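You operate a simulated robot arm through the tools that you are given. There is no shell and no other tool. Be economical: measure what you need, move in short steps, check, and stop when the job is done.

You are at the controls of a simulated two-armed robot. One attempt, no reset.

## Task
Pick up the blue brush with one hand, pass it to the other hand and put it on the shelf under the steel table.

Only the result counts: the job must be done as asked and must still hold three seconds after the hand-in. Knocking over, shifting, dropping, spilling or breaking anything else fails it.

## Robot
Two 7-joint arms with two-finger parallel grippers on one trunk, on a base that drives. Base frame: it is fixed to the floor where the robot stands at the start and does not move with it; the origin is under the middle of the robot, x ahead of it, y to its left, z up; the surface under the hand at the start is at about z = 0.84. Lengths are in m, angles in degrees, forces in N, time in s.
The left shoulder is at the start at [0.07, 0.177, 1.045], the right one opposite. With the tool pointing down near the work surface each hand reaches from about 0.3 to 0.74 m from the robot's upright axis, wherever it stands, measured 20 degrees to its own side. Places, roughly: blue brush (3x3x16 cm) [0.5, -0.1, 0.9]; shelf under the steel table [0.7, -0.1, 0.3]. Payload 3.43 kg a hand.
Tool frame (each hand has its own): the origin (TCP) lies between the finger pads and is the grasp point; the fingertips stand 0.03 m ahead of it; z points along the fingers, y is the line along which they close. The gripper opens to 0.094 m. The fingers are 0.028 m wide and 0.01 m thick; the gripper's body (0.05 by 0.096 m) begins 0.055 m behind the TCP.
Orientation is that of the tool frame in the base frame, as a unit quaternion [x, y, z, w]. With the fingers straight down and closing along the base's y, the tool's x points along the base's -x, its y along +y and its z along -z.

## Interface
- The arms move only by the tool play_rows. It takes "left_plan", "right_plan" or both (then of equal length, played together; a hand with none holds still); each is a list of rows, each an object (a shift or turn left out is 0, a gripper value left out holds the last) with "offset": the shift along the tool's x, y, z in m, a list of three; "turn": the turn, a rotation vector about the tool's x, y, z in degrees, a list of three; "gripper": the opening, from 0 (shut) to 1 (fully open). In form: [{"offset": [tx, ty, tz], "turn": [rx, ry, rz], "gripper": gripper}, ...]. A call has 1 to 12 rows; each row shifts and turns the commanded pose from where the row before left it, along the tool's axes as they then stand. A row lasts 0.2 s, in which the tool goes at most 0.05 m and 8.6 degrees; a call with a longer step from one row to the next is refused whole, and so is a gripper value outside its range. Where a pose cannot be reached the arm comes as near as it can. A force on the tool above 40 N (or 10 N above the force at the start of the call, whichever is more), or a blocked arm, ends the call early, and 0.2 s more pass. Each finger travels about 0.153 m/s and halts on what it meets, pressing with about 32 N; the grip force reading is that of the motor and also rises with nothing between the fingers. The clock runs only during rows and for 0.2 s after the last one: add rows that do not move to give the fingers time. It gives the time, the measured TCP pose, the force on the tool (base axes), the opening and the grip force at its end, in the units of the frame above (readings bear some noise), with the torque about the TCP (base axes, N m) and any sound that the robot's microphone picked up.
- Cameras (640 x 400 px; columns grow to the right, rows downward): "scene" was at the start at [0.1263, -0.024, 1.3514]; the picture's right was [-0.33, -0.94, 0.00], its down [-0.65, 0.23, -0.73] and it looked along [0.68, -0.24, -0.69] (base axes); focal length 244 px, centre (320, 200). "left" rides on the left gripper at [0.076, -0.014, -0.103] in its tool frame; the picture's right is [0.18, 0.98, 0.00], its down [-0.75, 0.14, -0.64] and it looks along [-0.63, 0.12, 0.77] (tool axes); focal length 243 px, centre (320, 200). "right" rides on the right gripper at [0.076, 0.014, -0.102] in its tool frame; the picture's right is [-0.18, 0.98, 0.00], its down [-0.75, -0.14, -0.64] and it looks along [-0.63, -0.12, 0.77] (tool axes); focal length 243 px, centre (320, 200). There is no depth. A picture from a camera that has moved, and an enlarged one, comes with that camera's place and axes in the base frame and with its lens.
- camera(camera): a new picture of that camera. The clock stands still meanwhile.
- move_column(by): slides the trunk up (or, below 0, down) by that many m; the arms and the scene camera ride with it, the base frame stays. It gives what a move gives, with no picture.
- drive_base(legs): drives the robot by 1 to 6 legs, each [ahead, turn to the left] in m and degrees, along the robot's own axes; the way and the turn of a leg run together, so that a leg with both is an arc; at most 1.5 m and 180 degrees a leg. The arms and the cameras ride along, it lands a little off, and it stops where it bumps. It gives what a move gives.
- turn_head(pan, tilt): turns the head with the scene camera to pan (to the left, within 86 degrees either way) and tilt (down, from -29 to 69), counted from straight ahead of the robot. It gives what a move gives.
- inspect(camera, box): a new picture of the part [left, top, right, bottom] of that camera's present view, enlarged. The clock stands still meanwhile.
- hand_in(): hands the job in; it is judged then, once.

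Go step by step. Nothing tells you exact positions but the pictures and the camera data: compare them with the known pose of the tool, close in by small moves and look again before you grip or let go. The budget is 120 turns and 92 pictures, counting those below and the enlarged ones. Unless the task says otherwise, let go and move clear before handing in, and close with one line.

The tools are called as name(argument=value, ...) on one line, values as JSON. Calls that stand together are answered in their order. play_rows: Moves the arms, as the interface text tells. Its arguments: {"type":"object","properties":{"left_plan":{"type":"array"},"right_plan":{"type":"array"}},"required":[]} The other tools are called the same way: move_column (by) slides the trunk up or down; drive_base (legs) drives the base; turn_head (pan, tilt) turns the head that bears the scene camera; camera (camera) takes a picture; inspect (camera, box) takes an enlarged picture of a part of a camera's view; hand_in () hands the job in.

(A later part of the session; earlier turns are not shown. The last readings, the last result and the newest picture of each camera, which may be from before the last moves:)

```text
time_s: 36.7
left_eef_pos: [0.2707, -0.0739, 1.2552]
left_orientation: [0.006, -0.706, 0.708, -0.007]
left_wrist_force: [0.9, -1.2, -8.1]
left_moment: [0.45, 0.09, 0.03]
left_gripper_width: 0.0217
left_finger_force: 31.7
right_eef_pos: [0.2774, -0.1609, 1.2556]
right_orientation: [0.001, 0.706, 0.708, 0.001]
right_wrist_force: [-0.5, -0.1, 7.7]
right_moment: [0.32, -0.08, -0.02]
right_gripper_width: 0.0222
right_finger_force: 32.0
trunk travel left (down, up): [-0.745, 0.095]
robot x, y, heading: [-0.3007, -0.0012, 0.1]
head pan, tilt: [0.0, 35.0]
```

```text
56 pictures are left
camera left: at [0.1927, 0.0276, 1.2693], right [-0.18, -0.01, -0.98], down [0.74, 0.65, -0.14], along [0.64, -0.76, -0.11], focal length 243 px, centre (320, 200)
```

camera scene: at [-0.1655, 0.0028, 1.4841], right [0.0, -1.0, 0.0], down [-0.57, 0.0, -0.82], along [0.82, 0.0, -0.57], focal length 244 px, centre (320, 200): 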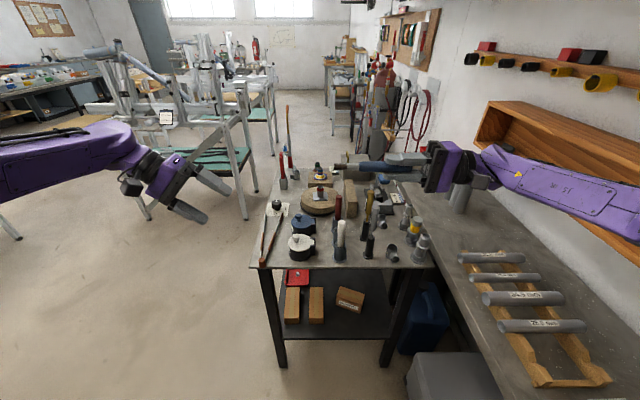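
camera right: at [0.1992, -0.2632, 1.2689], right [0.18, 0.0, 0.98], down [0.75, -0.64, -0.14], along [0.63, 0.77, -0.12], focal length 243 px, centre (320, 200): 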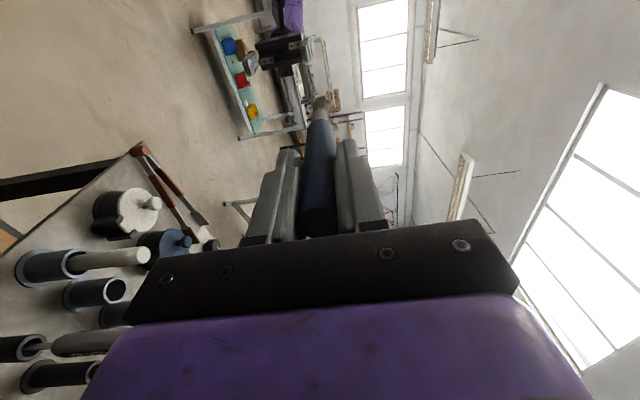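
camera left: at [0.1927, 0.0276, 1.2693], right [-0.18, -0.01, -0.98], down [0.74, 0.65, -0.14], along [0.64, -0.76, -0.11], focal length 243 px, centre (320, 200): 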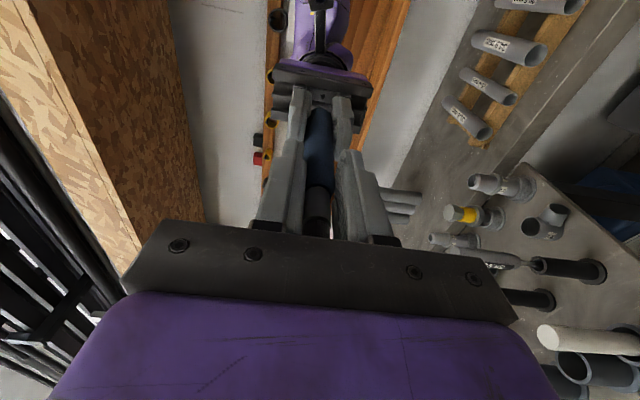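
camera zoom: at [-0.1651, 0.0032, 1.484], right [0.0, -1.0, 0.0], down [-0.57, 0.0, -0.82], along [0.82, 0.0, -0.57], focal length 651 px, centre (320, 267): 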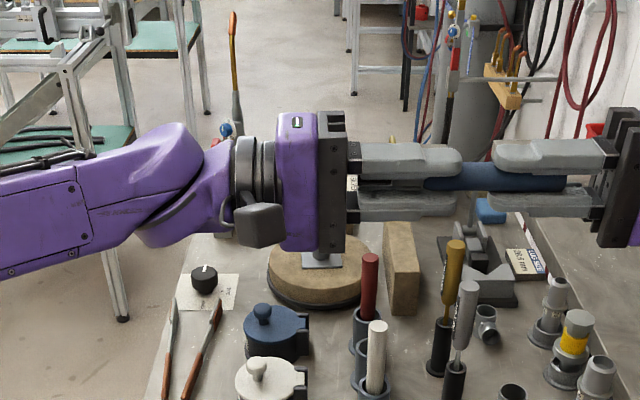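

Both hands hold the brush. I open the right one and back it away along its own axis.

play_rows(right_plan=[{"gripper": 0.4}, {"gripper": 0.8}, {"gripper": 1.0}, {"offset": [0, 0, -0.03]}, {"offset": [0, 0, -0.04]}, {"offset": [0, 0, -0.04]}, {"offset": [0, 0, -0.03]}, {}, {}])

inspect(camera="scene", box=[200, 100, 440, 250])

camera(camera="left")

```text
time_s: 38.7
left_eef_pos: [0.2707, -0.0745, 1.2558]
left_orientation: [0.005, -0.705, 0.709, -0.008]
left_wrist_force: [0.2, -0.2, -1.0]
left_moment: [0.04, -0.02, 0.0]
left_gripper_width: 0.0216
left_finger_force: 31.7
right_eef_pos: [0.2764, -0.3004, 1.2556]
right_orientation: [0.001, 0.707, 0.707, 0.0]
right_wrist_force: [0.6, 0.4, 0.3]
right_moment: [0.0, 0.01, 0.03]
right_gripper_width: 0.0942
right_finger_force: 0.1
trunk travel left (down, up): [-0.745, 0.095]
robot x, y, heading: [-0.3002, 0.0014, -0.2]
head pan, tilt: [0.0, 35.0]
```

```text
2.67 times, centred on (320, 175) of scene
camera zoom: at [-0.1651, 0.0032, 1.4841], right [0.0, -1.0, 0.0], down [-0.57, 0.0, -0.82], along [0.82, 0.0, -0.57], focal length 651 px, centre (320, 267)
```

zoom: 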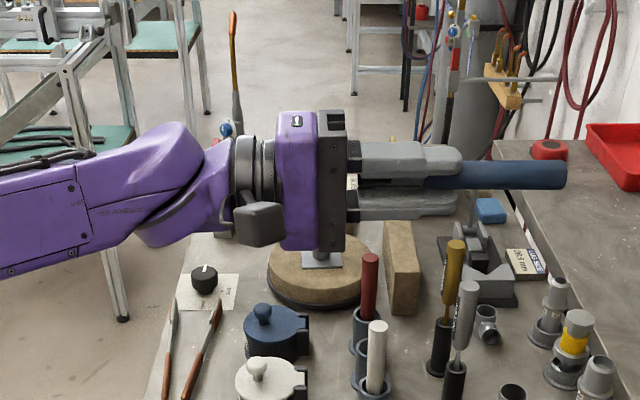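

```text
54 pictures are left
camera left: at [0.1926, 0.0277, 1.2701], right [-0.18, -0.01, -0.98], down [0.74, 0.65, -0.14], along [0.64, -0.76, -0.11], focal length 243 px, centre (320, 200)
```

left: 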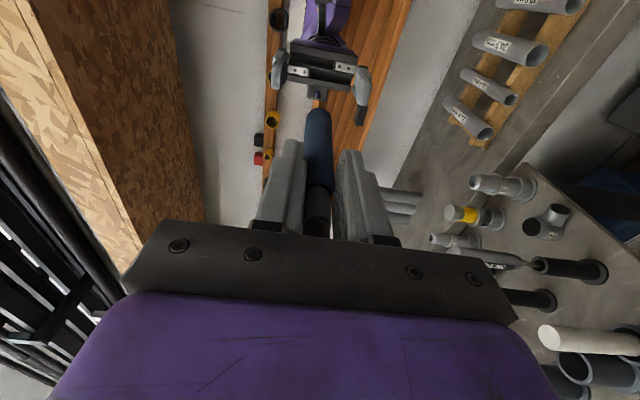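

The handover worked: the left hand alone holds the brush. Now I move the left hand a bit left and begin to yaw it so it points forward.

play_rows(left_plan=[{"offset": [0, 0, -0.045]}, {"offset": [0, 0, -0.045]}, {"offset": [0, 0, -0.045]}, {"turn": [0, -7.5, 0]}, {"turn": [0, -7.5, 0]}, {"turn": [0, -7.5, 0]}, {"turn": [0, -7.5, 0]}, {"turn": [0, -7.5, 0]}, {"turn": [0, -7.5, 0]}, {}, {}])

camera(camera="scene")

```text
time_s: 41.1
left_eef_pos: [0.2669, 0.0603, 1.2554]
left_orientation: [0.276, -0.649, 0.652, -0.277]
left_wrist_force: [-0.6, 0.0, -0.1]
left_moment: [0.0, 0.02, -0.01]
left_gripper_width: 0.0214
left_finger_force: 32.5
right_eef_pos: [0.2773, -0.3002, 1.2554]
right_orientation: [0.001, 0.707, 0.707, 0.0]
right_wrist_force: [-0.3, -0.7, -0.7]
right_moment: [-0.02, -0.02, -0.01]
right_gripper_width: 0.094
right_finger_force: 0.0
trunk travel left (down, up): [-0.745, 0.095]
robot x, y, heading: [-0.3053, -0.0039, 0.1]
head pan, tilt: [0.0, 35.0]
```

```text
53 pictures are left
camera scene: at [-0.165, 0.0035, 1.484], right [0.0, -1.0, 0.0], down [-0.57, 0.0, -0.82], along [0.82, 0.0, -0.57], focal length 244 px, centre (320, 200)
```

scene: 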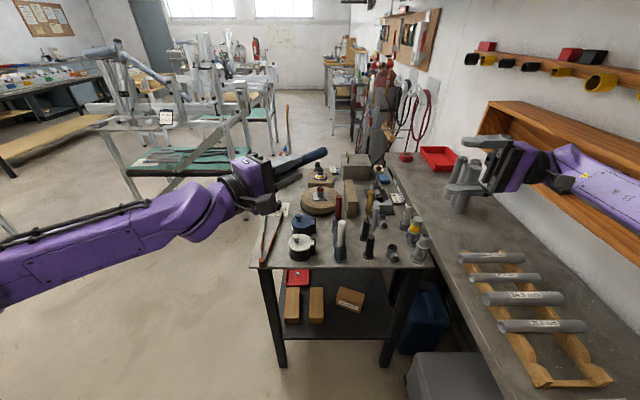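

It tracks fine. I continue the yaw to forward and then roll part of the way so the fingers come to close sideways with the camera on top.

play_rows(left_plan=[{"turn": [0, -7.5, 0]}, {"turn": [0, -7.5, 0]}, {"turn": [0, -7.5, 0]}, {"turn": [0, -7.5, 0]}, {"turn": [0, -7.5, 0]}, {"turn": [0, 0, -7.5]}, {"turn": [0, 0, -7.5]}, {"turn": [0, 0, -7.5]}, {"turn": [0, 0, -7.5]}, {}, {}])

camera(camera="scene")

```text
time_s: 43.5
left_eef_pos: [0.2691, 0.0605, 1.2552]
left_orientation: [0.591, -0.385, 0.633, -0.318]
left_wrist_force: [0.7, -0.1, -0.6]
left_moment: [-0.01, 0.04, 0.01]
left_gripper_width: 0.0217
left_finger_force: 31.7
right_eef_pos: [0.2769, -0.3, 1.2562]
right_orientation: [0.0, 0.707, 0.708, 0.0]
right_wrist_force: [0.1, 0.2, -0.5]
right_moment: [0.01, 0.0, 0.01]
right_gripper_width: 0.094
right_finger_force: 0.1
trunk travel left (down, up): [-0.745, 0.095]
robot x, y, heading: [-0.3016, 0.0026, -0.3]
head pan, tilt: [0.0, 35.0]
```

```text
52 pictures are left
camera scene: at [-0.1651, 0.0031, 1.4841], right [0.0, -1.0, 0.0], down [-0.57, 0.0, -0.82], along [0.82, 0.0, -0.57], focal length 244 px, centre (320, 200)
```

scene: 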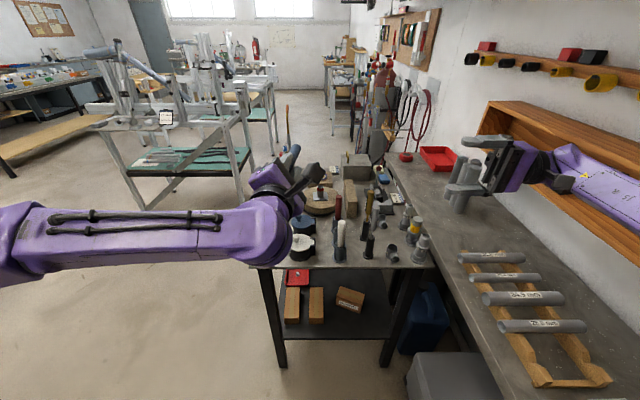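

Roll is tracking; I continue it another 60°.

play_rows(left_plan=[{"turn": [0, 0, -7.5]}, {"turn": [0, 0, -7.5]}, {"turn": [0, 0, -7.5]}, {"turn": [0, 0, -7.5]}, {"turn": [0, 0, -7.5]}, {"turn": [0, 0, -7.5]}, {"turn": [0, 0, -7.5]}, {"turn": [0, 0, -7.5]}, {}, {}])

camera(camera="left")

```text
time_s: 45.7
left_eef_pos: [0.2678, 0.0617, 1.2562]
left_orientation: [0.705, -0.039, 0.707, 0.041]
left_wrist_force: [0.2, 0.5, -0.9]
left_moment: [0.02, 0.04, 0.03]
left_gripper_width: 0.0218
left_finger_force: 31.7
right_eef_pos: [0.2764, -0.2987, 1.2547]
right_orientation: [0.001, 0.707, 0.707, 0.0]
right_wrist_force: [0.1, 0.6, 0.1]
right_moment: [0.0, 0.04, -0.01]
right_gripper_width: 0.0942
right_finger_force: 0.1
trunk travel left (down, up): [-0.745, 0.095]
robot x, y, heading: [-0.3004, 0.0022, -0.0]
head pan, tilt: [0.0, 35.0]
```

```text
51 pictures are left
camera left: at [0.1673, 0.0874, 1.3312], right [-0.11, -0.98, 0.19], down [-0.65, -0.07, -0.76], along [0.75, -0.21, -0.63], focal length 243 px, centre (320, 200)
```

left: 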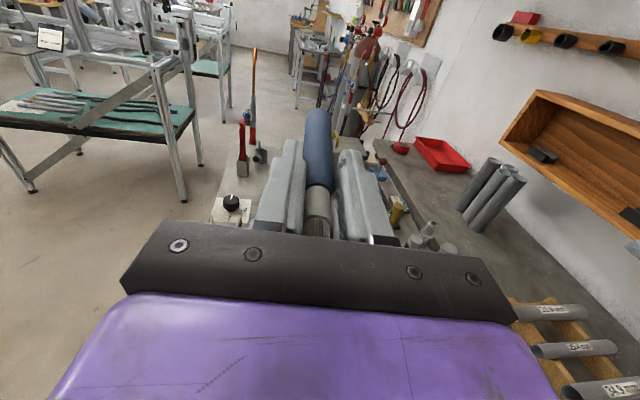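

The left hand now points forward with its camera on top and the brush ahead. I raise the right hand and pull it inward so that it stays clear of the right bench later.

play_rows(right_plan=[{"offset": [0, 0.045, 0]}, {"offset": [0, 0.045, 0]}, {"offset": [0.02, 0.045, 0]}, {"offset": [0.03, 0.03, 0.02]}, {"offset": [0.03, 0.02, 0.03]}, {"offset": [0.03, 0.02, 0.03]}, {"offset": [0, 0.03, 0.03]}, {}, {}])

camera(camera="scene")

camera(camera="left")

```text
time_s: 47.7
left_eef_pos: [0.2674, 0.0591, 1.2566]
left_orientation: [0.704, -0.04, 0.707, 0.042]
left_wrist_force: [-0.4, 0.2, -0.2]
left_moment: [0.0, 0.03, -0.02]
left_gripper_width: 0.0216
left_finger_force: 31.8
right_eef_pos: [0.1657, -0.1909, 1.4906]
right_orientation: [0.001, 0.707, 0.707, 0.001]
right_wrist_force: [-0.6, 0.3, 0.1]
right_moment: [0.0, 0.02, 0.01]
right_gripper_width: 0.0941
right_finger_force: 0.1
trunk travel left (down, up): [-0.745, 0.095]
robot x, y, heading: [-0.301, -0.0014, 0.1]
head pan, tilt: [0.0, 35.0]
```

```text
50 pictures are left
camera scene: at [-0.1658, 0.0024, 1.4841], right [0.0, -1.0, 0.0], down [-0.57, 0.0, -0.82], along [0.82, 0.0, -0.57], focal length 244 px, centre (320, 200)
```

scene: 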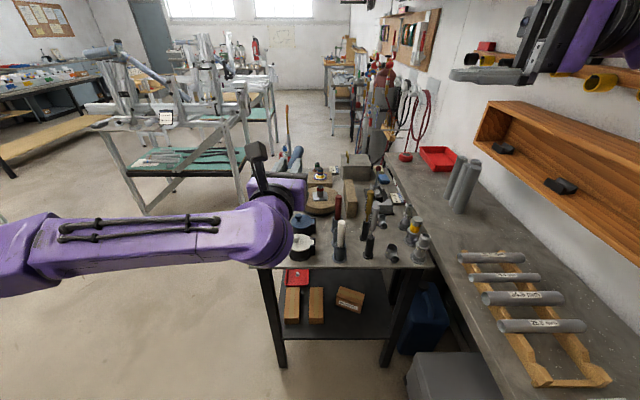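

```text
49 pictures are left
camera left: at [0.1667, 0.0866, 1.3315], right [-0.11, -0.98, 0.19], down [-0.65, -0.07, -0.76], along [0.75, -0.21, -0.63], focal length 243 px, centre (320, 200)
```

left: 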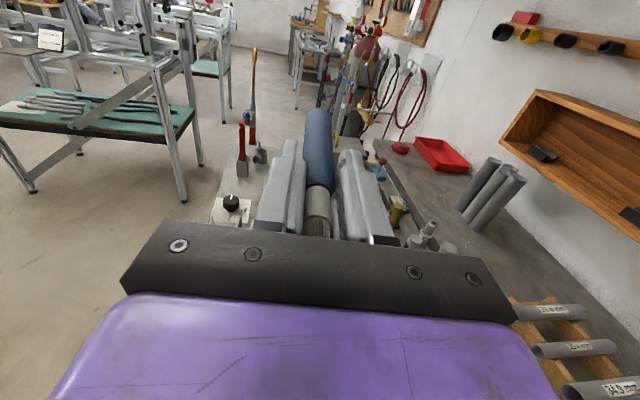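

I look to the right to see where the right elbow is.

turn_head(pan=-70, tilt=25)

camera(camera="scene")

```text
time_s: 49.1
left_eef_pos: [0.2679, 0.062, 1.256]
left_orientation: [0.705, -0.039, 0.707, 0.042]
left_wrist_force: [-0.2, 0.3, -1.4]
left_moment: [0.03, 0.02, 0.01]
left_gripper_width: 0.0218
left_finger_force: 32.3
right_eef_pos: [0.1647, -0.1893, 1.4909]
right_orientation: [0.001, 0.707, 0.707, 0.0]
right_wrist_force: [0.7, 0.1, 0.4]
right_moment: [-0.01, 0.0, -0.01]
right_gripper_width: 0.0938
right_finger_force: 0.1
trunk travel left (down, up): [-0.745, 0.095]
robot x, y, heading: [-0.3004, 0.0, -0.2]
head pan, tilt: [-70.0, 25.0]
```

```text
48 pictures are left
camera scene: at [-0.2217, -0.0831, 1.4998], right [-0.94, -0.34, 0.0], down [-0.14, 0.4, -0.91], along [0.31, -0.85, -0.42], focal length 244 px, centre (320, 200)
```

scene: 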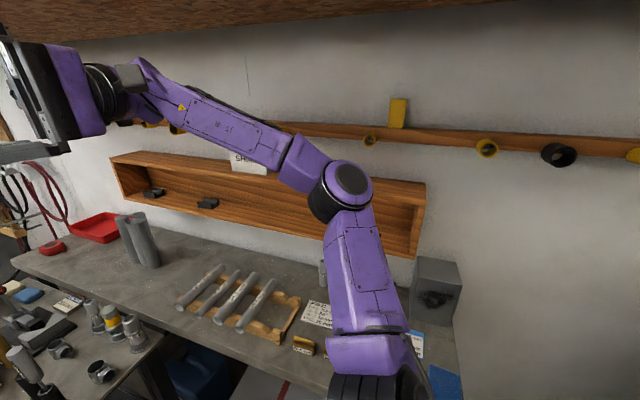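

The right elbow hangs over the bench at about y = -0.5, so I want the robot about 0.25 m further left before lowering. I check the left rear first.

turn_head(pan=86, tilt=55)

camera(camera="scene")

```text
time_s: 51.5
left_eef_pos: [0.2686, 0.0596, 1.2551]
left_orientation: [0.705, -0.039, 0.707, 0.042]
left_wrist_force: [0.7, -0.5, -0.3]
left_moment: [0.0, 0.04, 0.0]
left_gripper_width: 0.0214
left_finger_force: 32.2
right_eef_pos: [0.1653, -0.1898, 1.491]
right_orientation: [0.001, 0.707, 0.707, 0.001]
right_wrist_force: [-0.5, 0.1, 0.5]
right_moment: [0.06, 0.02, 0.04]
right_gripper_width: 0.094
right_finger_force: 0.1
trunk travel left (down, up): [-0.745, 0.095]
robot x, y, heading: [-0.2969, -0.0014, -0.3]
head pan, tilt: [85.9, 55.0]
```

```text
47 pictures are left
camera scene: at [-0.248, 0.0753, 1.4558], right [1.0, -0.07, 0.0], down [-0.06, -0.82, -0.57], along [0.04, 0.57, -0.82], focal length 244 px, centre (320, 200)
```

scene: 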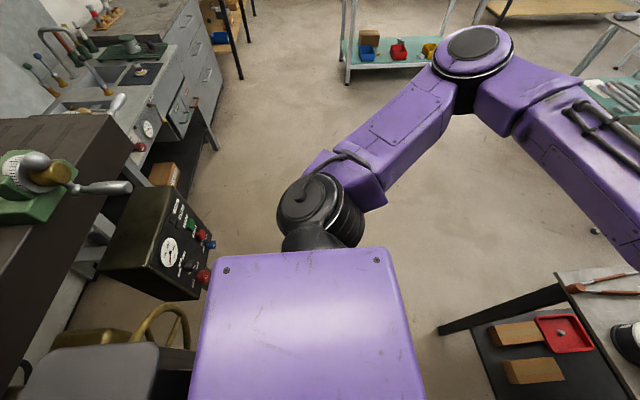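

The left side is open floor and the rear has a machine close by, so I swing left, drive forward-left, and turn back slightly rightward.

drive_base(legs=[[0, 40], [0.3, 0], [0, -55]])

turn_head(pan=-10, tilt=50)

camera(camera="scene")

```text
time_s: 57.9
left_eef_pos: [0.4947, 0.1015, 1.2563]
left_orientation: [0.693, -0.132, 0.696, 0.135]
left_wrist_force: [0.6, -0.2, -0.5]
left_moment: [0.03, 0.05, -0.03]
left_gripper_width: 0.0215
left_finger_force: 31.8
right_eef_pos: [0.3318, -0.1135, 1.4917]
right_orientation: [0.095, 0.701, 0.7, 0.095]
right_wrist_force: [0.4, -0.5, -0.7]
right_moment: [0.0, 0.02, 0.03]
right_gripper_width: 0.0941
right_finger_force: 0.1
trunk travel left (down, up): [-0.745, 0.095]
robot x, y, heading: [-0.0728, 0.1911, -15.4]
head pan, tilt: [85.9, 55.0]
```

```text
time_s: 59.6
left_eef_pos: [0.4963, 0.1001, 1.2555]
left_orientation: [0.693, -0.132, 0.695, 0.135]
left_wrist_force: [0.5, 0.4, -0.6]
left_moment: [0.03, 0.04, -0.01]
left_gripper_width: 0.0215
left_finger_force: 31.8
right_eef_pos: [0.3314, -0.1142, 1.4906]
right_orientation: [0.094, 0.701, 0.701, 0.095]
right_wrist_force: [-0.2, 0.6, -0.5]
right_moment: [0.0, -0.01, -0.02]
right_gripper_width: 0.0941
right_finger_force: 0.1
trunk travel left (down, up): [-0.745, 0.095]
robot x, y, heading: [-0.0732, 0.1927, -15.4]
head pan, tilt: [-10.0, 50.0]
```

```text
46 pictures are left
camera scene: at [0.0458, 0.1493, 1.4623], right [-0.43, -0.9, 0.0], down [-0.69, 0.33, -0.64], along [0.58, -0.27, -0.77], focal length 244 px, centre (320, 200)
```

scene: 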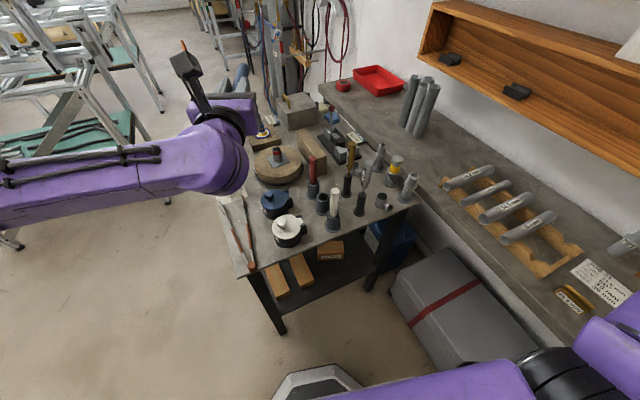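

Position is good, shelf and table ahead. I back off along this heading and retract the left hand so that the brush clears the table edge.

drive_base(legs=[[-0.17, 0]])

play_rows(left_plan=[{"offset": [0, 0, -0.04]}, {"offset": [0, 0, -0.04]}, {"offset": [0, 0, -0.04]}, {"offset": [-0.04, 0, 0]}, {"offset": [-0.04, 0, 0]}, {}, {}])

camera(camera="scene")

```text
time_s: 61.0
left_eef_pos: [0.336, 0.1457, 1.2548]
left_orientation: [0.694, -0.133, 0.695, 0.134]
left_wrist_force: [0.6, -0.2, -1.3]
left_moment: [0.0, 0.04, -0.04]
left_gripper_width: 0.0215
left_finger_force: 32.1
right_eef_pos: [0.1722, -0.0703, 1.4898]
right_orientation: [0.095, 0.701, 0.701, 0.093]
right_wrist_force: [0.0, 0.5, 0.8]
right_moment: [0.02, 0.02, 0.01]
right_gripper_width: 0.0939
right_finger_force: 0.0
trunk travel left (down, up): [-0.745, 0.095]
robot x, y, heading: [-0.2349, 0.2357, -15.3]
head pan, tilt: [-10.0, 50.0]
```

```text
time_s: 62.6
left_eef_pos: [0.2285, 0.1823, 1.1761]
left_orientation: [0.694, -0.131, 0.695, 0.134]
left_wrist_force: [0.6, -0.9, -0.8]
left_moment: [0.0, 0.02, -0.03]
left_gripper_width: 0.0216
left_finger_force: 31.9
left hand out of reach, approached as far as the arm can: row 4, 5
right_eef_pos: [0.1694, -0.0699, 1.4907]
right_orientation: [0.095, 0.701, 0.701, 0.093]
right_wrist_force: [0.2, 0.4, -0.7]
right_moment: [-0.04, 0.02, 0.02]
right_gripper_width: 0.0938
right_finger_force: 0.0
trunk travel left (down, up): [-0.745, 0.095]
robot x, y, heading: [-0.2336, 0.2346, -15.2]
head pan, tilt: [-10.0, 50.0]
```

```text
45 pictures are left
camera scene: at [-0.1155, 0.1936, 1.4623], right [-0.43, -0.9, 0.0], down [-0.69, 0.33, -0.64], along [0.58, -0.27, -0.77], focal length 244 px, centre (320, 200)
```

scene: 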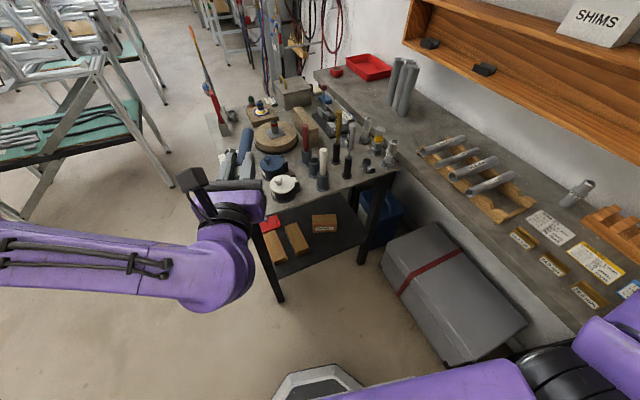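

The brush tip is now about 4 cm short of the table's front edge. I lower the trunk in steps and check.

move_column(by=-0.2)

camera(camera="scene")

camera(camera="left")

```text
time_s: 64.8
left_eef_pos: [0.2279, 0.182, 0.9758]
left_orientation: [0.694, -0.13, 0.696, 0.133]
left_wrist_force: [0.2, 0.6, -0.1]
left_moment: [-0.02, 0.04, -0.04]
left_gripper_width: 0.0217
left_finger_force: 31.9
right_eef_pos: [0.1687, -0.0703, 1.2901]
right_orientation: [0.095, 0.701, 0.701, 0.093]
right_wrist_force: [-0.1, -0.8, 0.4]
right_moment: [0.0, 0.03, 0.01]
right_gripper_width: 0.0938
right_finger_force: 0.0
trunk travel left (down, up): [-0.545, 0.295]
robot x, y, heading: [-0.2318, 0.2362, -15.3]
head pan, tilt: [-10.0, 50.0]
```

```text
44 pictures are left
camera scene: at [-0.1162, 0.1939, 1.2624], right [-0.43, -0.9, 0.0], down [-0.69, 0.33, -0.64], along [0.58, -0.27, -0.77], focal length 244 px, centre (320, 200)
```

scene: 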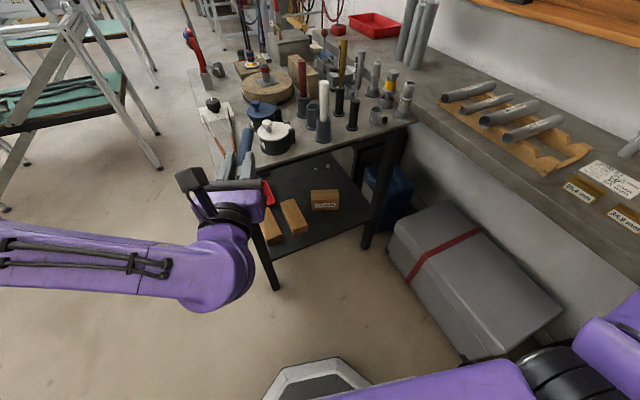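

```text
43 pictures are left
camera left: at [0.1376, 0.2343, 1.0521], right [-0.36, -0.91, 0.19], down [-0.65, 0.1, -0.76], along [0.67, -0.4, -0.63], focal length 243 px, centre (320, 200)
```

left: 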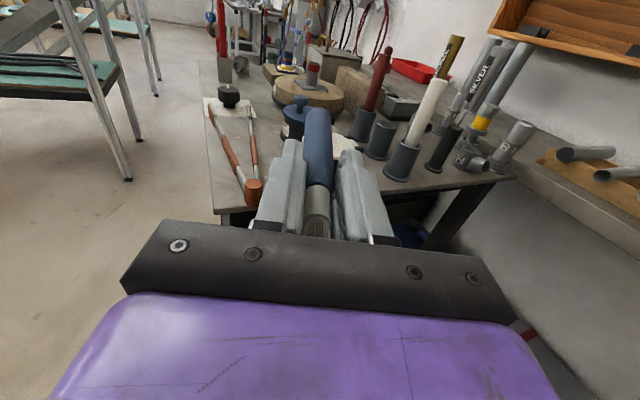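

The brush tip is about 3 cm from the table edge; I yaw the hand 16° right to widen that before going on down.

play_rows(left_plan=[{"turn": [-8, 0, 0]}, {"turn": [-8, 0, 0]}, {}, {}])

camera(camera="left")

```text
time_s: 65.8
left_eef_pos: [0.2391, 0.1711, 0.9771]
left_orientation: [0.668, -0.228, 0.67, 0.23]
left_wrist_force: [0.4, 0.4, -0.5]
left_moment: [0.02, 0.05, -0.01]
left_gripper_width: 0.0215
left_finger_force: 32.3
left hand out of reach, approached as far as the arm can: row 1, 2
right_eef_pos: [0.1695, -0.0689, 1.291]
right_orientation: [0.094, 0.701, 0.701, 0.094]
right_wrist_force: [-0.3, -0.2, -0.2]
right_moment: [0.0, -0.02, -0.01]
right_gripper_width: 0.0941
right_finger_force: 0.0
trunk travel left (down, up): [-0.545, 0.295]
robot x, y, heading: [-0.2301, 0.2378, -15.4]
head pan, tilt: [-10.0, 50.0]
```

```text
42 pictures are left
camera left: at [0.1668, 0.2459, 1.0524], right [-0.6, -0.78, 0.19], down [-0.59, 0.28, -0.76], along [0.54, -0.57, -0.63], focal length 243 px, centre (320, 200)
```

left: 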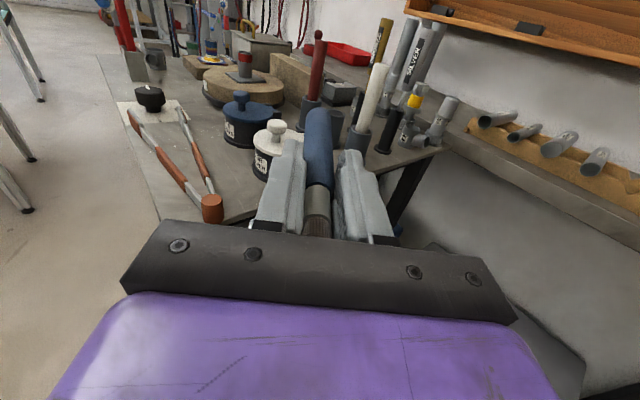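

I turn the whole robot 10° right, which takes the brush further from the table edge, then check the right side before lowering.

drive_base(legs=[[0, -10]])

turn_head(pan=-70, tilt=50)

camera(camera="scene")

```text
time_s: 66.9
left_eef_pos: [0.222, 0.09, 0.9776]
left_orientation: [0.646, -0.284, 0.648, 0.287]
left_wrist_force: [-0.2, -1.4, -1.0]
left_moment: [0.01, 0.0, -0.02]
left_gripper_width: 0.0217
left_finger_force: 31.7
right_eef_pos: [0.1096, -0.1344, 1.2905]
right_orientation: [0.156, 0.69, 0.69, 0.155]
right_wrist_force: [-0.2, 0.9, -0.2]
right_moment: [0.02, 0.0, 0.0]
right_gripper_width: 0.0941
right_finger_force: 0.2
trunk travel left (down, up): [-0.545, 0.295]
robot x, y, heading: [-0.2325, 0.2377, -25.4]
head pan, tilt: [-10.0, 50.0]
```

```text
time_s: 68.2
left_eef_pos: [0.2211, 0.0907, 0.9779]
left_orientation: [0.645, -0.285, 0.648, 0.289]
left_wrist_force: [-0.1, -0.6, -0.4]
left_moment: [0.02, 0.0, 0.03]
left_gripper_width: 0.0215
left_finger_force: 32.2
right_eef_pos: [0.1101, -0.1353, 1.2913]
right_orientation: [0.155, 0.69, 0.69, 0.154]
right_wrist_force: [-0.1, 0.1, 0.4]
right_moment: [0.0, 0.04, 0.01]
right_gripper_width: 0.0939
right_finger_force: 0.1
trunk travel left (down, up): [-0.545, 0.295]
robot x, y, heading: [-0.2337, 0.2387, -25.3]
head pan, tilt: [-70.0, 50.0]
```

```text
41 pictures are left
camera scene: at [-0.1957, 0.1418, 1.2623], right [-1.0, 0.09, 0.0], down [0.07, 0.76, -0.64], along [-0.06, -0.64, -0.77], focal length 244 px, centre (320, 200)
```

scene: 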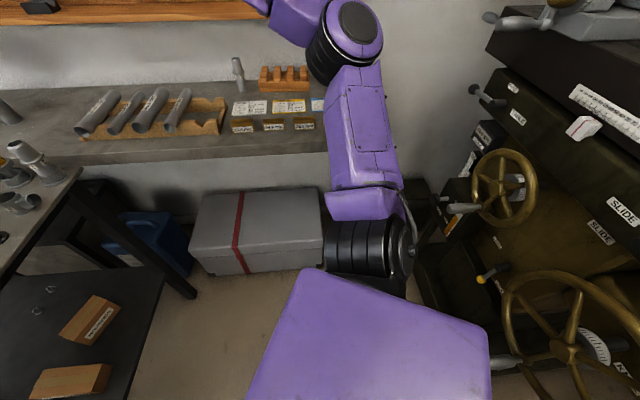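

The right elbow is near (-0.28, -0.30, 1.12), just off the bench. I lower only another 0.1 (still above the bench top) and bring the left hand down with the arm.

move_column(by=-0.1)

play_rows(left_plan=[{"offset": [-0.04, 0, 0]}, {"offset": [-0.04, 0, 0]}, {"offset": [-0.04, 0, 0]}, {"offset": [-0.04, 0, 0]}, {"offset": [-0.04, 0, 0]}, {}, {}])

turn_head(pan=0, tilt=50)

camera(camera="scene")

```text
time_s: 69.5
left_eef_pos: [0.2196, 0.09, 0.8771]
left_orientation: [0.646, -0.284, 0.648, 0.287]
left_wrist_force: [0.1, 0.6, -0.8]
left_moment: [0.03, 0.02, 0.01]
left_gripper_width: 0.0217
left_finger_force: 31.8
right_eef_pos: [0.1092, -0.1341, 1.1907]
right_orientation: [0.155, 0.69, 0.69, 0.154]
right_wrist_force: [0.2, 1.0, -0.3]
right_moment: [-0.01, 0.02, 0.03]
right_gripper_width: 0.0941
right_finger_force: 0.0
trunk travel left (down, up): [-0.445, 0.395]
robot x, y, heading: [-0.2343, 0.2365, -25.3]
head pan, tilt: [-70.0, 50.0]
```

```text
time_s: 71.1
left_eef_pos: [0.2207, 0.0886, 0.6773]
left_orientation: [0.646, -0.284, 0.648, 0.286]
left_wrist_force: [-0.3, 0.1, -0.6]
left_moment: [0.03, 0.0, -0.03]
left_gripper_width: 0.0218
left_finger_force: 32.6
right_eef_pos: [0.1103, -0.1346, 1.1906]
right_orientation: [0.155, 0.69, 0.689, 0.155]
right_wrist_force: [-0.3, -0.6, 0.3]
right_moment: [0.02, 0.03, -0.02]
right_gripper_width: 0.0942
right_finger_force: 0.0
trunk travel left (down, up): [-0.445, 0.395]
robot x, y, heading: [-0.2341, 0.2338, -25.5]
head pan, tilt: [-70.0, 50.0]
```

```text
time_s: 72.5
left_eef_pos: [0.2204, 0.0885, 0.6767]
left_orientation: [0.646, -0.285, 0.648, 0.287]
left_wrist_force: [0.4, 0.2, -0.9]
left_moment: [0.05, 0.01, 0.02]
left_gripper_width: 0.0216
left_finger_force: 32.1
right_eef_pos: [0.1105, -0.1347, 1.1902]
right_orientation: [0.155, 0.69, 0.69, 0.154]
right_wrist_force: [-0.8, 0.5, -0.4]
right_moment: [0.03, 0.02, 0.02]
right_gripper_width: 0.0942
right_finger_force: 0.1
trunk travel left (down, up): [-0.445, 0.395]
robot x, y, heading: [-0.2356, 0.236, -25.0]
head pan, tilt: [0.0, 50.0]
```

```text
40 pictures are left
camera scene: at [-0.1191, 0.1856, 1.1623], right [-0.43, -0.9, 0.0], down [-0.69, 0.33, -0.64], along [0.58, -0.27, -0.77], focal length 244 px, centre (320, 200)
```

scene: 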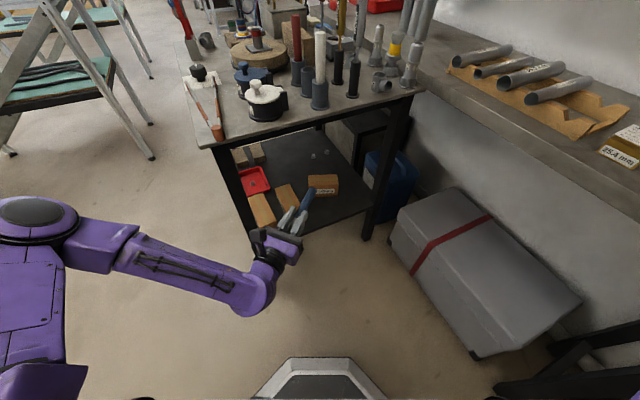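

The left arm tracks freely here. I lower the hand to about z = 0.48 and look at the shelf with both cameras.

play_rows(left_plan=[{"offset": [-0.04, 0, 0]}, {"offset": [-0.04, 0, 0]}, {"offset": [-0.04, 0, 0]}, {"offset": [-0.04, 0, 0]}, {"offset": [-0.04, 0, 0]}, {}, {}])

camera(camera="left")

inspect(camera="scene", box=[200, 120, 440, 270])

```text
time_s: 74.1
left_eef_pos: [0.2215, 0.0869, 0.4778]
left_orientation: [0.646, -0.284, 0.648, 0.287]
left_wrist_force: [0.6, 0.5, -0.3]
left_moment: [0.07, 0.01, 0.0]
left_gripper_width: 0.0217
left_finger_force: 32.7
right_eef_pos: [0.11, -0.1349, 1.1892]
right_orientation: [0.155, 0.69, 0.69, 0.155]
right_wrist_force: [-0.4, -0.1, -0.4]
right_moment: [-0.01, -0.01, 0.01]
right_gripper_width: 0.0942
right_finger_force: 0.0
trunk travel left (down, up): [-0.445, 0.395]
robot x, y, heading: [-0.2299, 0.2348, -25.3]
head pan, tilt: [0.0, 50.0]
```

```text
39 pictures are left
camera left: at [0.1622, 0.1741, 0.5528], right [-0.73, -0.66, 0.19], down [-0.54, 0.38, -0.76], along [0.43, -0.65, -0.63], focal length 243 px, centre (320, 200)
```

left: 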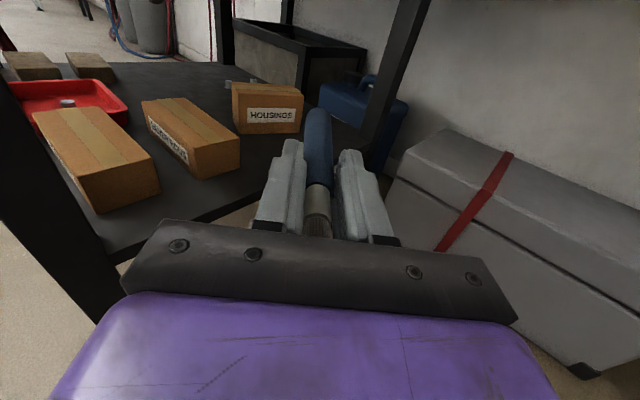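

```text
2.67 times, centred on (320, 195) of scene
camera zoom: at [-0.1191, 0.1855, 1.1623], right [-0.43, -0.9, 0.0], down [-0.69, 0.33, -0.64], along [0.58, -0.27, -0.77], focal length 651 px, centre (320, 213)
```

zoom: 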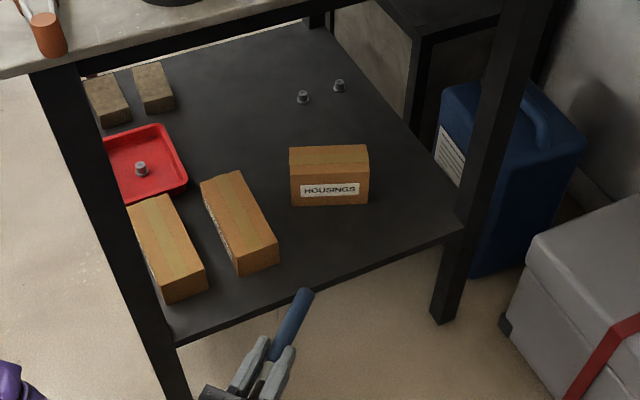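

The shelf top is at z ≈ 0.32, its front edge at x ≈ 0.38; there's a free strip in front of the HOUSINGS box (front corners (0.547,-0.073), (0.497,-0.188)) and right of the cartons. I aim for TCP (0.42, -0.12) at yaw -60°, going there at z = 0.48 first.

play_rows(left_plan=[{"turn": [-8, 0, 0]}, {"turn": [-4.4, 0, 0]}, {"offset": [0, -0.0114, 0.0464]}, {"offset": [0, -0.0114, 0.0464]}, {"offset": [0, -0.0114, 0.0464]}, {"offset": [0, -0.0114, 0.0464]}, {"offset": [0, -0.0114, 0.0464]}, {"offset": [0, -0.0114, 0.0464]}, {}, {}])

camera(camera="left")

inspect(camera="scene", box=[200, 120, 440, 270])

```text
time_s: 76.3
left_eef_pos: [0.3929, -0.0744, 0.4891]
left_orientation: [0.611, -0.352, 0.614, 0.355]
left_wrist_force: [0.2, -0.2, -1.1]
left_moment: [0.04, 0.02, 0.02]
left_gripper_width: 0.0216
left_finger_force: 31.9
left hand out of reach, approached as far as the arm can: row 7, 8
right_eef_pos: [0.1115, -0.1343, 1.1901]
right_orientation: [0.155, 0.69, 0.69, 0.154]
right_wrist_force: [-0.1, 0.2, -0.3]
right_moment: [-0.03, -0.01, -0.01]
right_gripper_width: 0.0939
right_finger_force: 0.0
trunk travel left (down, up): [-0.445, 0.395]
robot x, y, heading: [-0.2309, 0.2354, -25.3]
head pan, tilt: [0.0, 50.0]
```

```text
37 pictures are left
camera left: at [0.354, 0.0228, 0.5634], right [-0.85, -0.49, 0.19], down [-0.44, 0.48, -0.76], along [0.28, -0.73, -0.63], focal length 243 px, centre (320, 200)
```

left: 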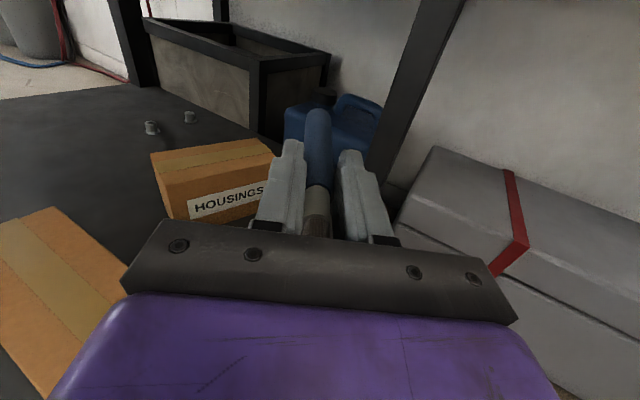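

```text
2.67 times, centred on (320, 195) of scene
camera zoom: at [-0.119, 0.1857, 1.1623], right [-0.43, -0.9, 0.0], down [-0.69, 0.33, -0.64], along [0.58, -0.27, -0.77], focal length 651 px, centre (320, 213)
```

zoom: 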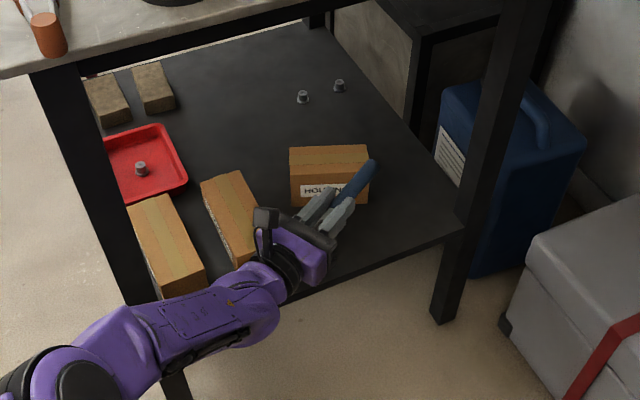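

The arm is stretched out here. I retract the hand along the robot's heading and drive 0.2 m forward instead, leaving the trunk height so the right elbow stays above the bench.

play_rows(left_plan=[{"offset": [0, 0.0226, -0.0327]}, {"offset": [0, 0.0226, -0.0327]}, {"offset": [0, 0.0226, -0.0327]}, {"offset": [0, 0.0226, -0.0327]}, {"offset": [0, 0.0226, -0.0327]}, {}, {}])

drive_base(legs=[[0.1, 0]])

camera(camera="scene")

```text
time_s: 77.9
left_eef_pos: [0.2141, 0.0093, 0.4859]
left_orientation: [0.61, -0.353, 0.613, 0.356]
left_wrist_force: [0.2, -0.3, -0.2]
left_moment: [0.03, 0.04, 0.0]
left_gripper_width: 0.0217
left_finger_force: 31.9
right_eef_pos: [0.1111, -0.1331, 1.1906]
right_orientation: [0.156, 0.69, 0.69, 0.154]
right_wrist_force: [0.1, 0.3, -0.9]
right_moment: [0.0, -0.02, -0.02]
right_gripper_width: 0.0943
right_finger_force: 0.0
trunk travel left (down, up): [-0.445, 0.395]
robot x, y, heading: [-0.2316, 0.2384, -25.5]
head pan, tilt: [0.0, 50.0]
```

```text
time_s: 79.1
left_eef_pos: [0.303, -0.0332, 0.4859]
left_orientation: [0.611, -0.352, 0.613, 0.355]
left_wrist_force: [1.6, 0.1, 0.1]
left_moment: [0.0, 0.01, 0.0]
left_gripper_width: 0.0214
left_finger_force: 31.7
right_eef_pos: [0.2016, -0.1793, 1.1899]
right_orientation: [0.155, 0.69, 0.69, 0.154]
right_wrist_force: [-0.2, -0.3, -0.3]
right_moment: [-0.01, -0.02, 0.05]
right_gripper_width: 0.0941
right_finger_force: 0.0
trunk travel left (down, up): [-0.445, 0.395]
robot x, y, heading: [-0.1475, 0.1921, -25.2]
head pan, tilt: [0.0, 50.0]
```

```text
35 pictures are left
camera scene: at [-0.0282, 0.1426, 1.1622], right [-0.43, -0.9, 0.0], down [-0.69, 0.33, -0.64], along [0.58, -0.27, -0.77], focal length 244 px, centre (320, 200)
```

scene: 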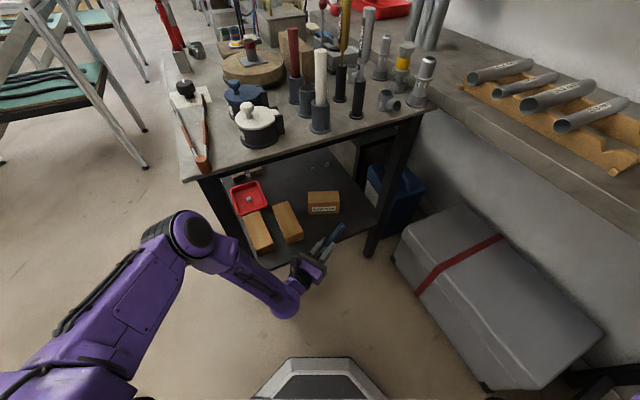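

The left elbow is near the table's front-left leg, so no more driving forward; extending the hand moves the elbow away. I raise the right hand further, extend the left a bit and check the right side before lowering the trunk.

play_rows(left_plan=[{"offset": [-0.02, 0, 0]}, {"offset": [-0.02, -0.01, 0.02]}, {"offset": [-0.02, -0.01, 0.02]}, {"offset": [0, -0.01, 0.02]}, {}, {}], right_plan=[{"offset": [0, 0.045, 0]}, {"offset": [0, 0.045, 0]}, {"offset": [0, 0.045, 0]}, {}, {}, {}])

camera(camera="scene")

turn_head(pan=-70, tilt=40)

camera(camera="scene")

```text
time_s: 80.5
left_eef_pos: [0.3608, -0.0712, 0.4261]
left_orientation: [0.611, -0.353, 0.613, 0.355]
left_wrist_force: [-0.1, -0.4, -0.4]
left_moment: [0.05, 0.0, 0.0]
left_gripper_width: 0.0215
left_finger_force: 31.8
right_eef_pos: [0.1998, -0.1777, 1.3237]
right_orientation: [0.156, 0.69, 0.69, 0.154]
right_wrist_force: [-0.9, -1.0, 0.2]
right_moment: [0.01, 0.01, 0.02]
right_gripper_width: 0.0938
right_finger_force: 0.0
trunk travel left (down, up): [-0.445, 0.395]
robot x, y, heading: [-0.1429, 0.194, -25.2]
head pan, tilt: [0.0, 50.0]
```

```text
34 pictures are left
camera scene: at [-0.0295, 0.1427, 1.1623], right [-0.43, -0.9, 0.0], down [-0.69, 0.33, -0.64], along [0.58, -0.27, -0.77], focal length 244 px, centre (320, 200)
```

scene: 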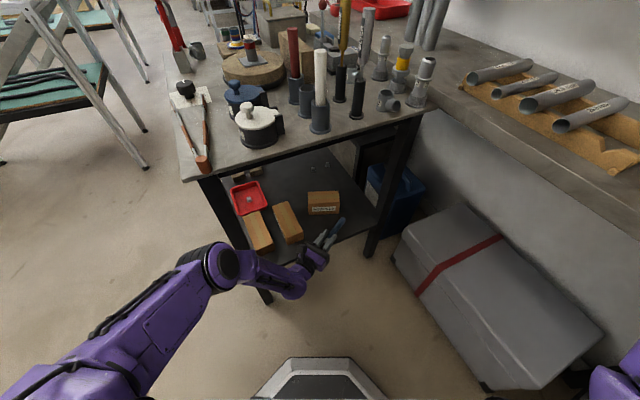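

```text
time_s: 81.9
left_eef_pos: [0.3601, -0.0701, 0.4278]
left_orientation: [0.611, -0.353, 0.613, 0.355]
left_wrist_force: [1.0, 1.4, -0.4]
left_moment: [0.06, 0.02, -0.03]
left_gripper_width: 0.0216
left_finger_force: 31.9
right_eef_pos: [0.2006, -0.177, 1.3243]
right_orientation: [0.155, 0.69, 0.69, 0.153]
right_wrist_force: [0.2, 0.0, 0.0]
right_moment: [-0.03, -0.01, 0.01]
right_gripper_width: 0.0941
right_finger_force: 0.0
trunk travel left (down, up): [-0.445, 0.395]
robot x, y, heading: [-0.1421, 0.1938, -25.4]
head pan, tilt: [-70.0, 40.0]
```

```text
33 pictures are left
camera scene: at [-0.1067, 0.0914, 1.1765], right [-1.0, 0.09, 0.0], down [0.06, 0.64, -0.77], along [-0.07, -0.76, -0.64], focal length 244 px, centre (320, 200)
```

scene: 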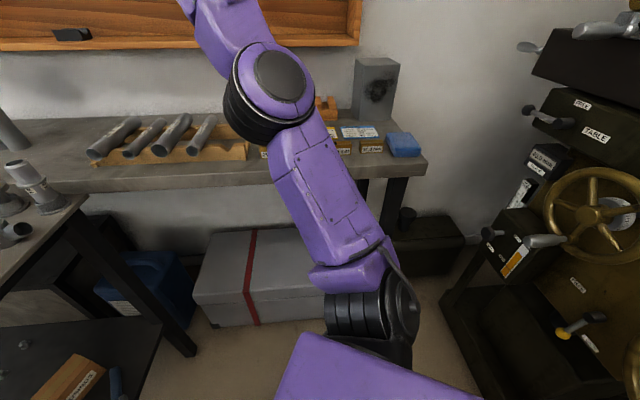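

The right elbow is well above and off the bench. I raise the left hand 7 cm, then lower the trunk 0.1, which puts the brush at z ≈ 0.40.

play_rows(left_plan=[{"offset": [0.035, 0, 0]}, {"offset": [0.035, 0, 0]}, {}, {}])

move_column(by=-0.1)

turn_head(pan=0, tilt=55)

camera(camera="scene")

```text
time_s: 82.9
left_eef_pos: [0.3601, -0.0709, 0.4959]
left_orientation: [0.611, -0.353, 0.613, 0.356]
left_wrist_force: [-0.5, 0.3, 0.5]
left_moment: [-0.02, 0.0, 0.0]
left_gripper_width: 0.0215
left_finger_force: 32.0
right_eef_pos: [0.1988, -0.1769, 1.3236]
right_orientation: [0.156, 0.69, 0.69, 0.155]
right_wrist_force: [-0.1, 0.6, -0.5]
right_moment: [0.01, -0.01, 0.0]
right_gripper_width: 0.0941
right_finger_force: 0.1
trunk travel left (down, up): [-0.445, 0.395]
robot x, y, heading: [-0.1415, 0.1924, -25.3]
head pan, tilt: [-70.0, 40.0]
```

```text
time_s: 84.2
left_eef_pos: [0.361, -0.0705, 0.3959]
left_orientation: [0.611, -0.352, 0.614, 0.355]
left_wrist_force: [0.6, 0.4, -0.5]
left_moment: [0.03, -0.01, 0.0]
left_gripper_width: 0.0213
left_finger_force: 31.4
right_eef_pos: [0.1999, -0.1758, 1.2248]
right_orientation: [0.155, 0.69, 0.69, 0.155]
right_wrist_force: [1.4, 0.4, -0.2]
right_moment: [-0.04, 0.0, -0.03]
right_gripper_width: 0.0939
right_finger_force: 0.0
trunk travel left (down, up): [-0.345, 0.495]
robot x, y, heading: [-0.1434, 0.1994, -25.2]
head pan, tilt: [-70.0, 40.0]
```

```text
time_s: 85.6
left_eef_pos: [0.3605, -0.0701, 0.395]
left_orientation: [0.611, -0.353, 0.613, 0.355]
left_wrist_force: [-0.3, 0.6, -0.6]
left_moment: [0.02, -0.04, -0.02]
left_gripper_width: 0.0218
left_finger_force: 31.8
right_eef_pos: [0.2005, -0.1777, 1.2237]
right_orientation: [0.156, 0.69, 0.69, 0.154]
right_wrist_force: [-0.8, 1.0, 0.6]
right_moment: [-0.02, -0.02, -0.03]
right_gripper_width: 0.0939
right_finger_force: 0.1
trunk travel left (down, up): [-0.345, 0.495]
robot x, y, heading: [-0.1445, 0.1932, -25.3]
head pan, tilt: [0.0, 55.0]
```

```text
32 pictures are left
camera scene: at [-0.0338, 0.1452, 1.0558], right [-0.43, -0.9, 0.0], down [-0.74, 0.35, -0.57], along [0.52, -0.25, -0.82], focal length 244 px, centre (320, 200)
```

scene: 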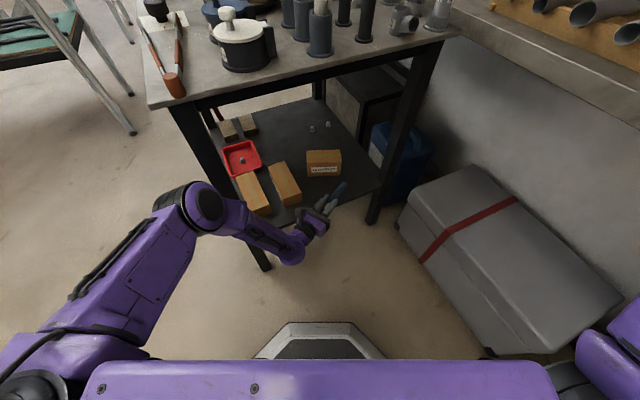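

The elbow is rather close to the front-left leg; extending toward the target straightens the arm and draws it away. I move to (0.42, -0.12) and pitch down slightly.

play_rows(left_plan=[{"offset": [0, -0.009, 0.0245]}, {"offset": [0, -0.009, 0.0245]}, {"offset": [0, -0.009, 0.0245]}, {}, {}])

camera(camera="scene")

camera(camera="left")

```text
time_s: 86.8
left_eef_pos: [0.4212, -0.1201, 0.3951]
left_orientation: [0.61, -0.353, 0.613, 0.356]
left_wrist_force: [0.0, 0.0, -0.5]
left_moment: [-0.01, 0.0, -0.02]
left_gripper_width: 0.0216
left_finger_force: 31.8
right_eef_pos: [0.1999, -0.1766, 1.2252]
right_orientation: [0.156, 0.689, 0.691, 0.154]
right_wrist_force: [0.2, 0.5, 0.2]
right_moment: [-0.04, 0.02, 0.0]
right_gripper_width: 0.0938
right_finger_force: 0.0
trunk travel left (down, up): [-0.345, 0.495]
robot x, y, heading: [-0.1428, 0.1933, -25.3]
head pan, tilt: [0.0, 55.0]
```

```text
31 pictures are left
camera scene: at [-0.0337, 0.1453, 1.0558], right [-0.43, -0.9, 0.0], down [-0.74, 0.35, -0.57], along [0.52, -0.24, -0.82], focal length 244 px, centre (320, 200)
```

scene: 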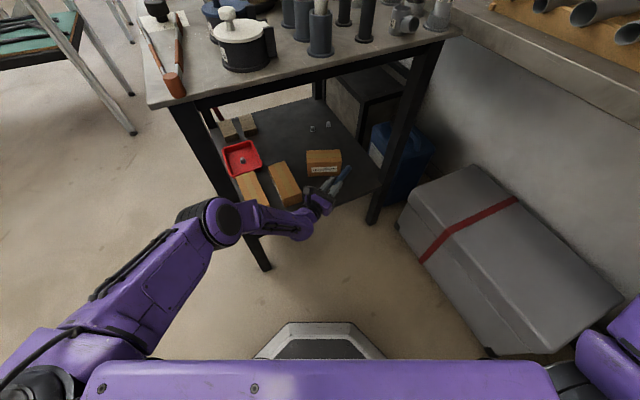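

```text
30 pictures are left
camera left: at [0.3816, -0.023, 0.4704], right [-0.85, -0.49, 0.19], down [-0.44, 0.48, -0.76], along [0.28, -0.73, -0.63], focal length 243 px, centre (320, 200)
```

left: 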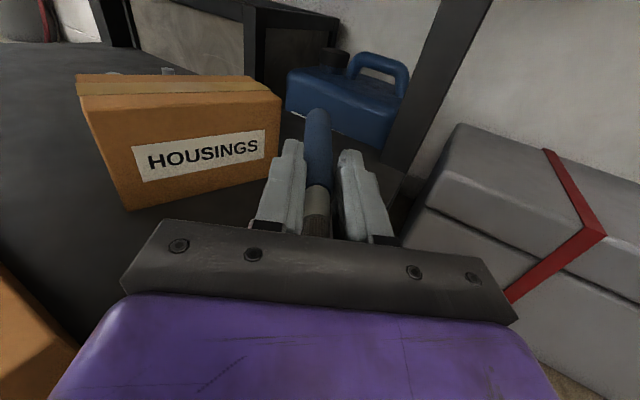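

In place: the brush clears the HOUSINGS box by ~3 cm and the carton too. I pitch the hand 15° down and descend to about 1 cm above contact.

play_rows(left_plan=[{"turn": [0, -7.5, 0]}, {"turn": [0, -7.5, 0]}, {"offset": [-0.00966, 0, 0.0026]}, {"offset": [-0.00966, 0, 0.0026]}, {}, {}])

camera(camera="left")

inspect(camera="scene", box=[240, 130, 400, 230])

```text
time_s: 88.2
left_eef_pos: [0.4205, -0.121, 0.3753]
left_orientation: [0.685, -0.395, 0.529, 0.306]
left_wrist_force: [-0.5, -0.3, 0.2]
left_moment: [0.01, 0.01, 0.04]
left_gripper_width: 0.0219
left_finger_force: 32.0
right_eef_pos: [0.2016, -0.177, 1.225]
right_orientation: [0.155, 0.69, 0.689, 0.155]
right_wrist_force: [0.3, -0.5, 0.3]
right_moment: [0.02, -0.02, -0.03]
right_gripper_width: 0.0942
right_finger_force: 0.0
trunk travel left (down, up): [-0.345, 0.495]
robot x, y, heading: [-0.1414, 0.1934, -25.1]
head pan, tilt: [0.0, 55.0]
```

```text
29 pictures are left
camera left: at [0.3931, -0.0436, 0.4744], right [-0.83, -0.53, 0.18], down [-0.53, 0.63, -0.57], along [0.19, -0.56, -0.81], focal length 243 px, centre (320, 200)
```

left: 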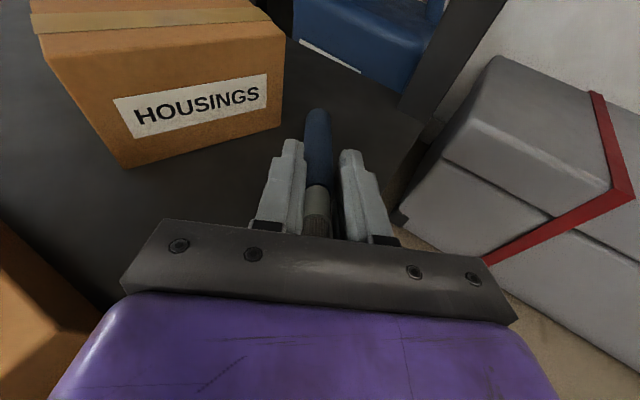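

```text
4.00 times, centred on (320, 180) of scene
camera zoom: at [-0.0337, 0.1453, 1.0558], right [-0.43, -0.9, 0.0], down [-0.74, 0.35, -0.57], along [0.52, -0.24, -0.82], focal length 976 px, centre (320, 280)
```

zoom: 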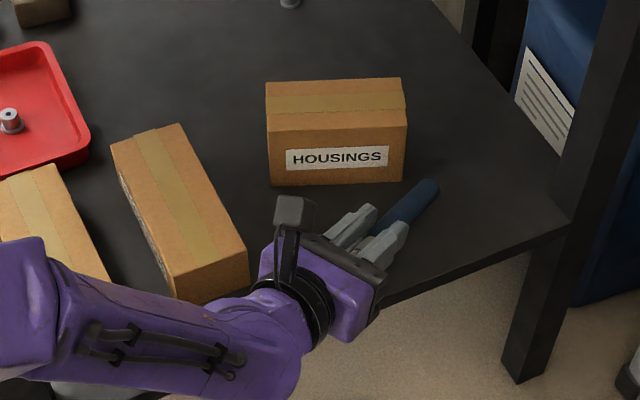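

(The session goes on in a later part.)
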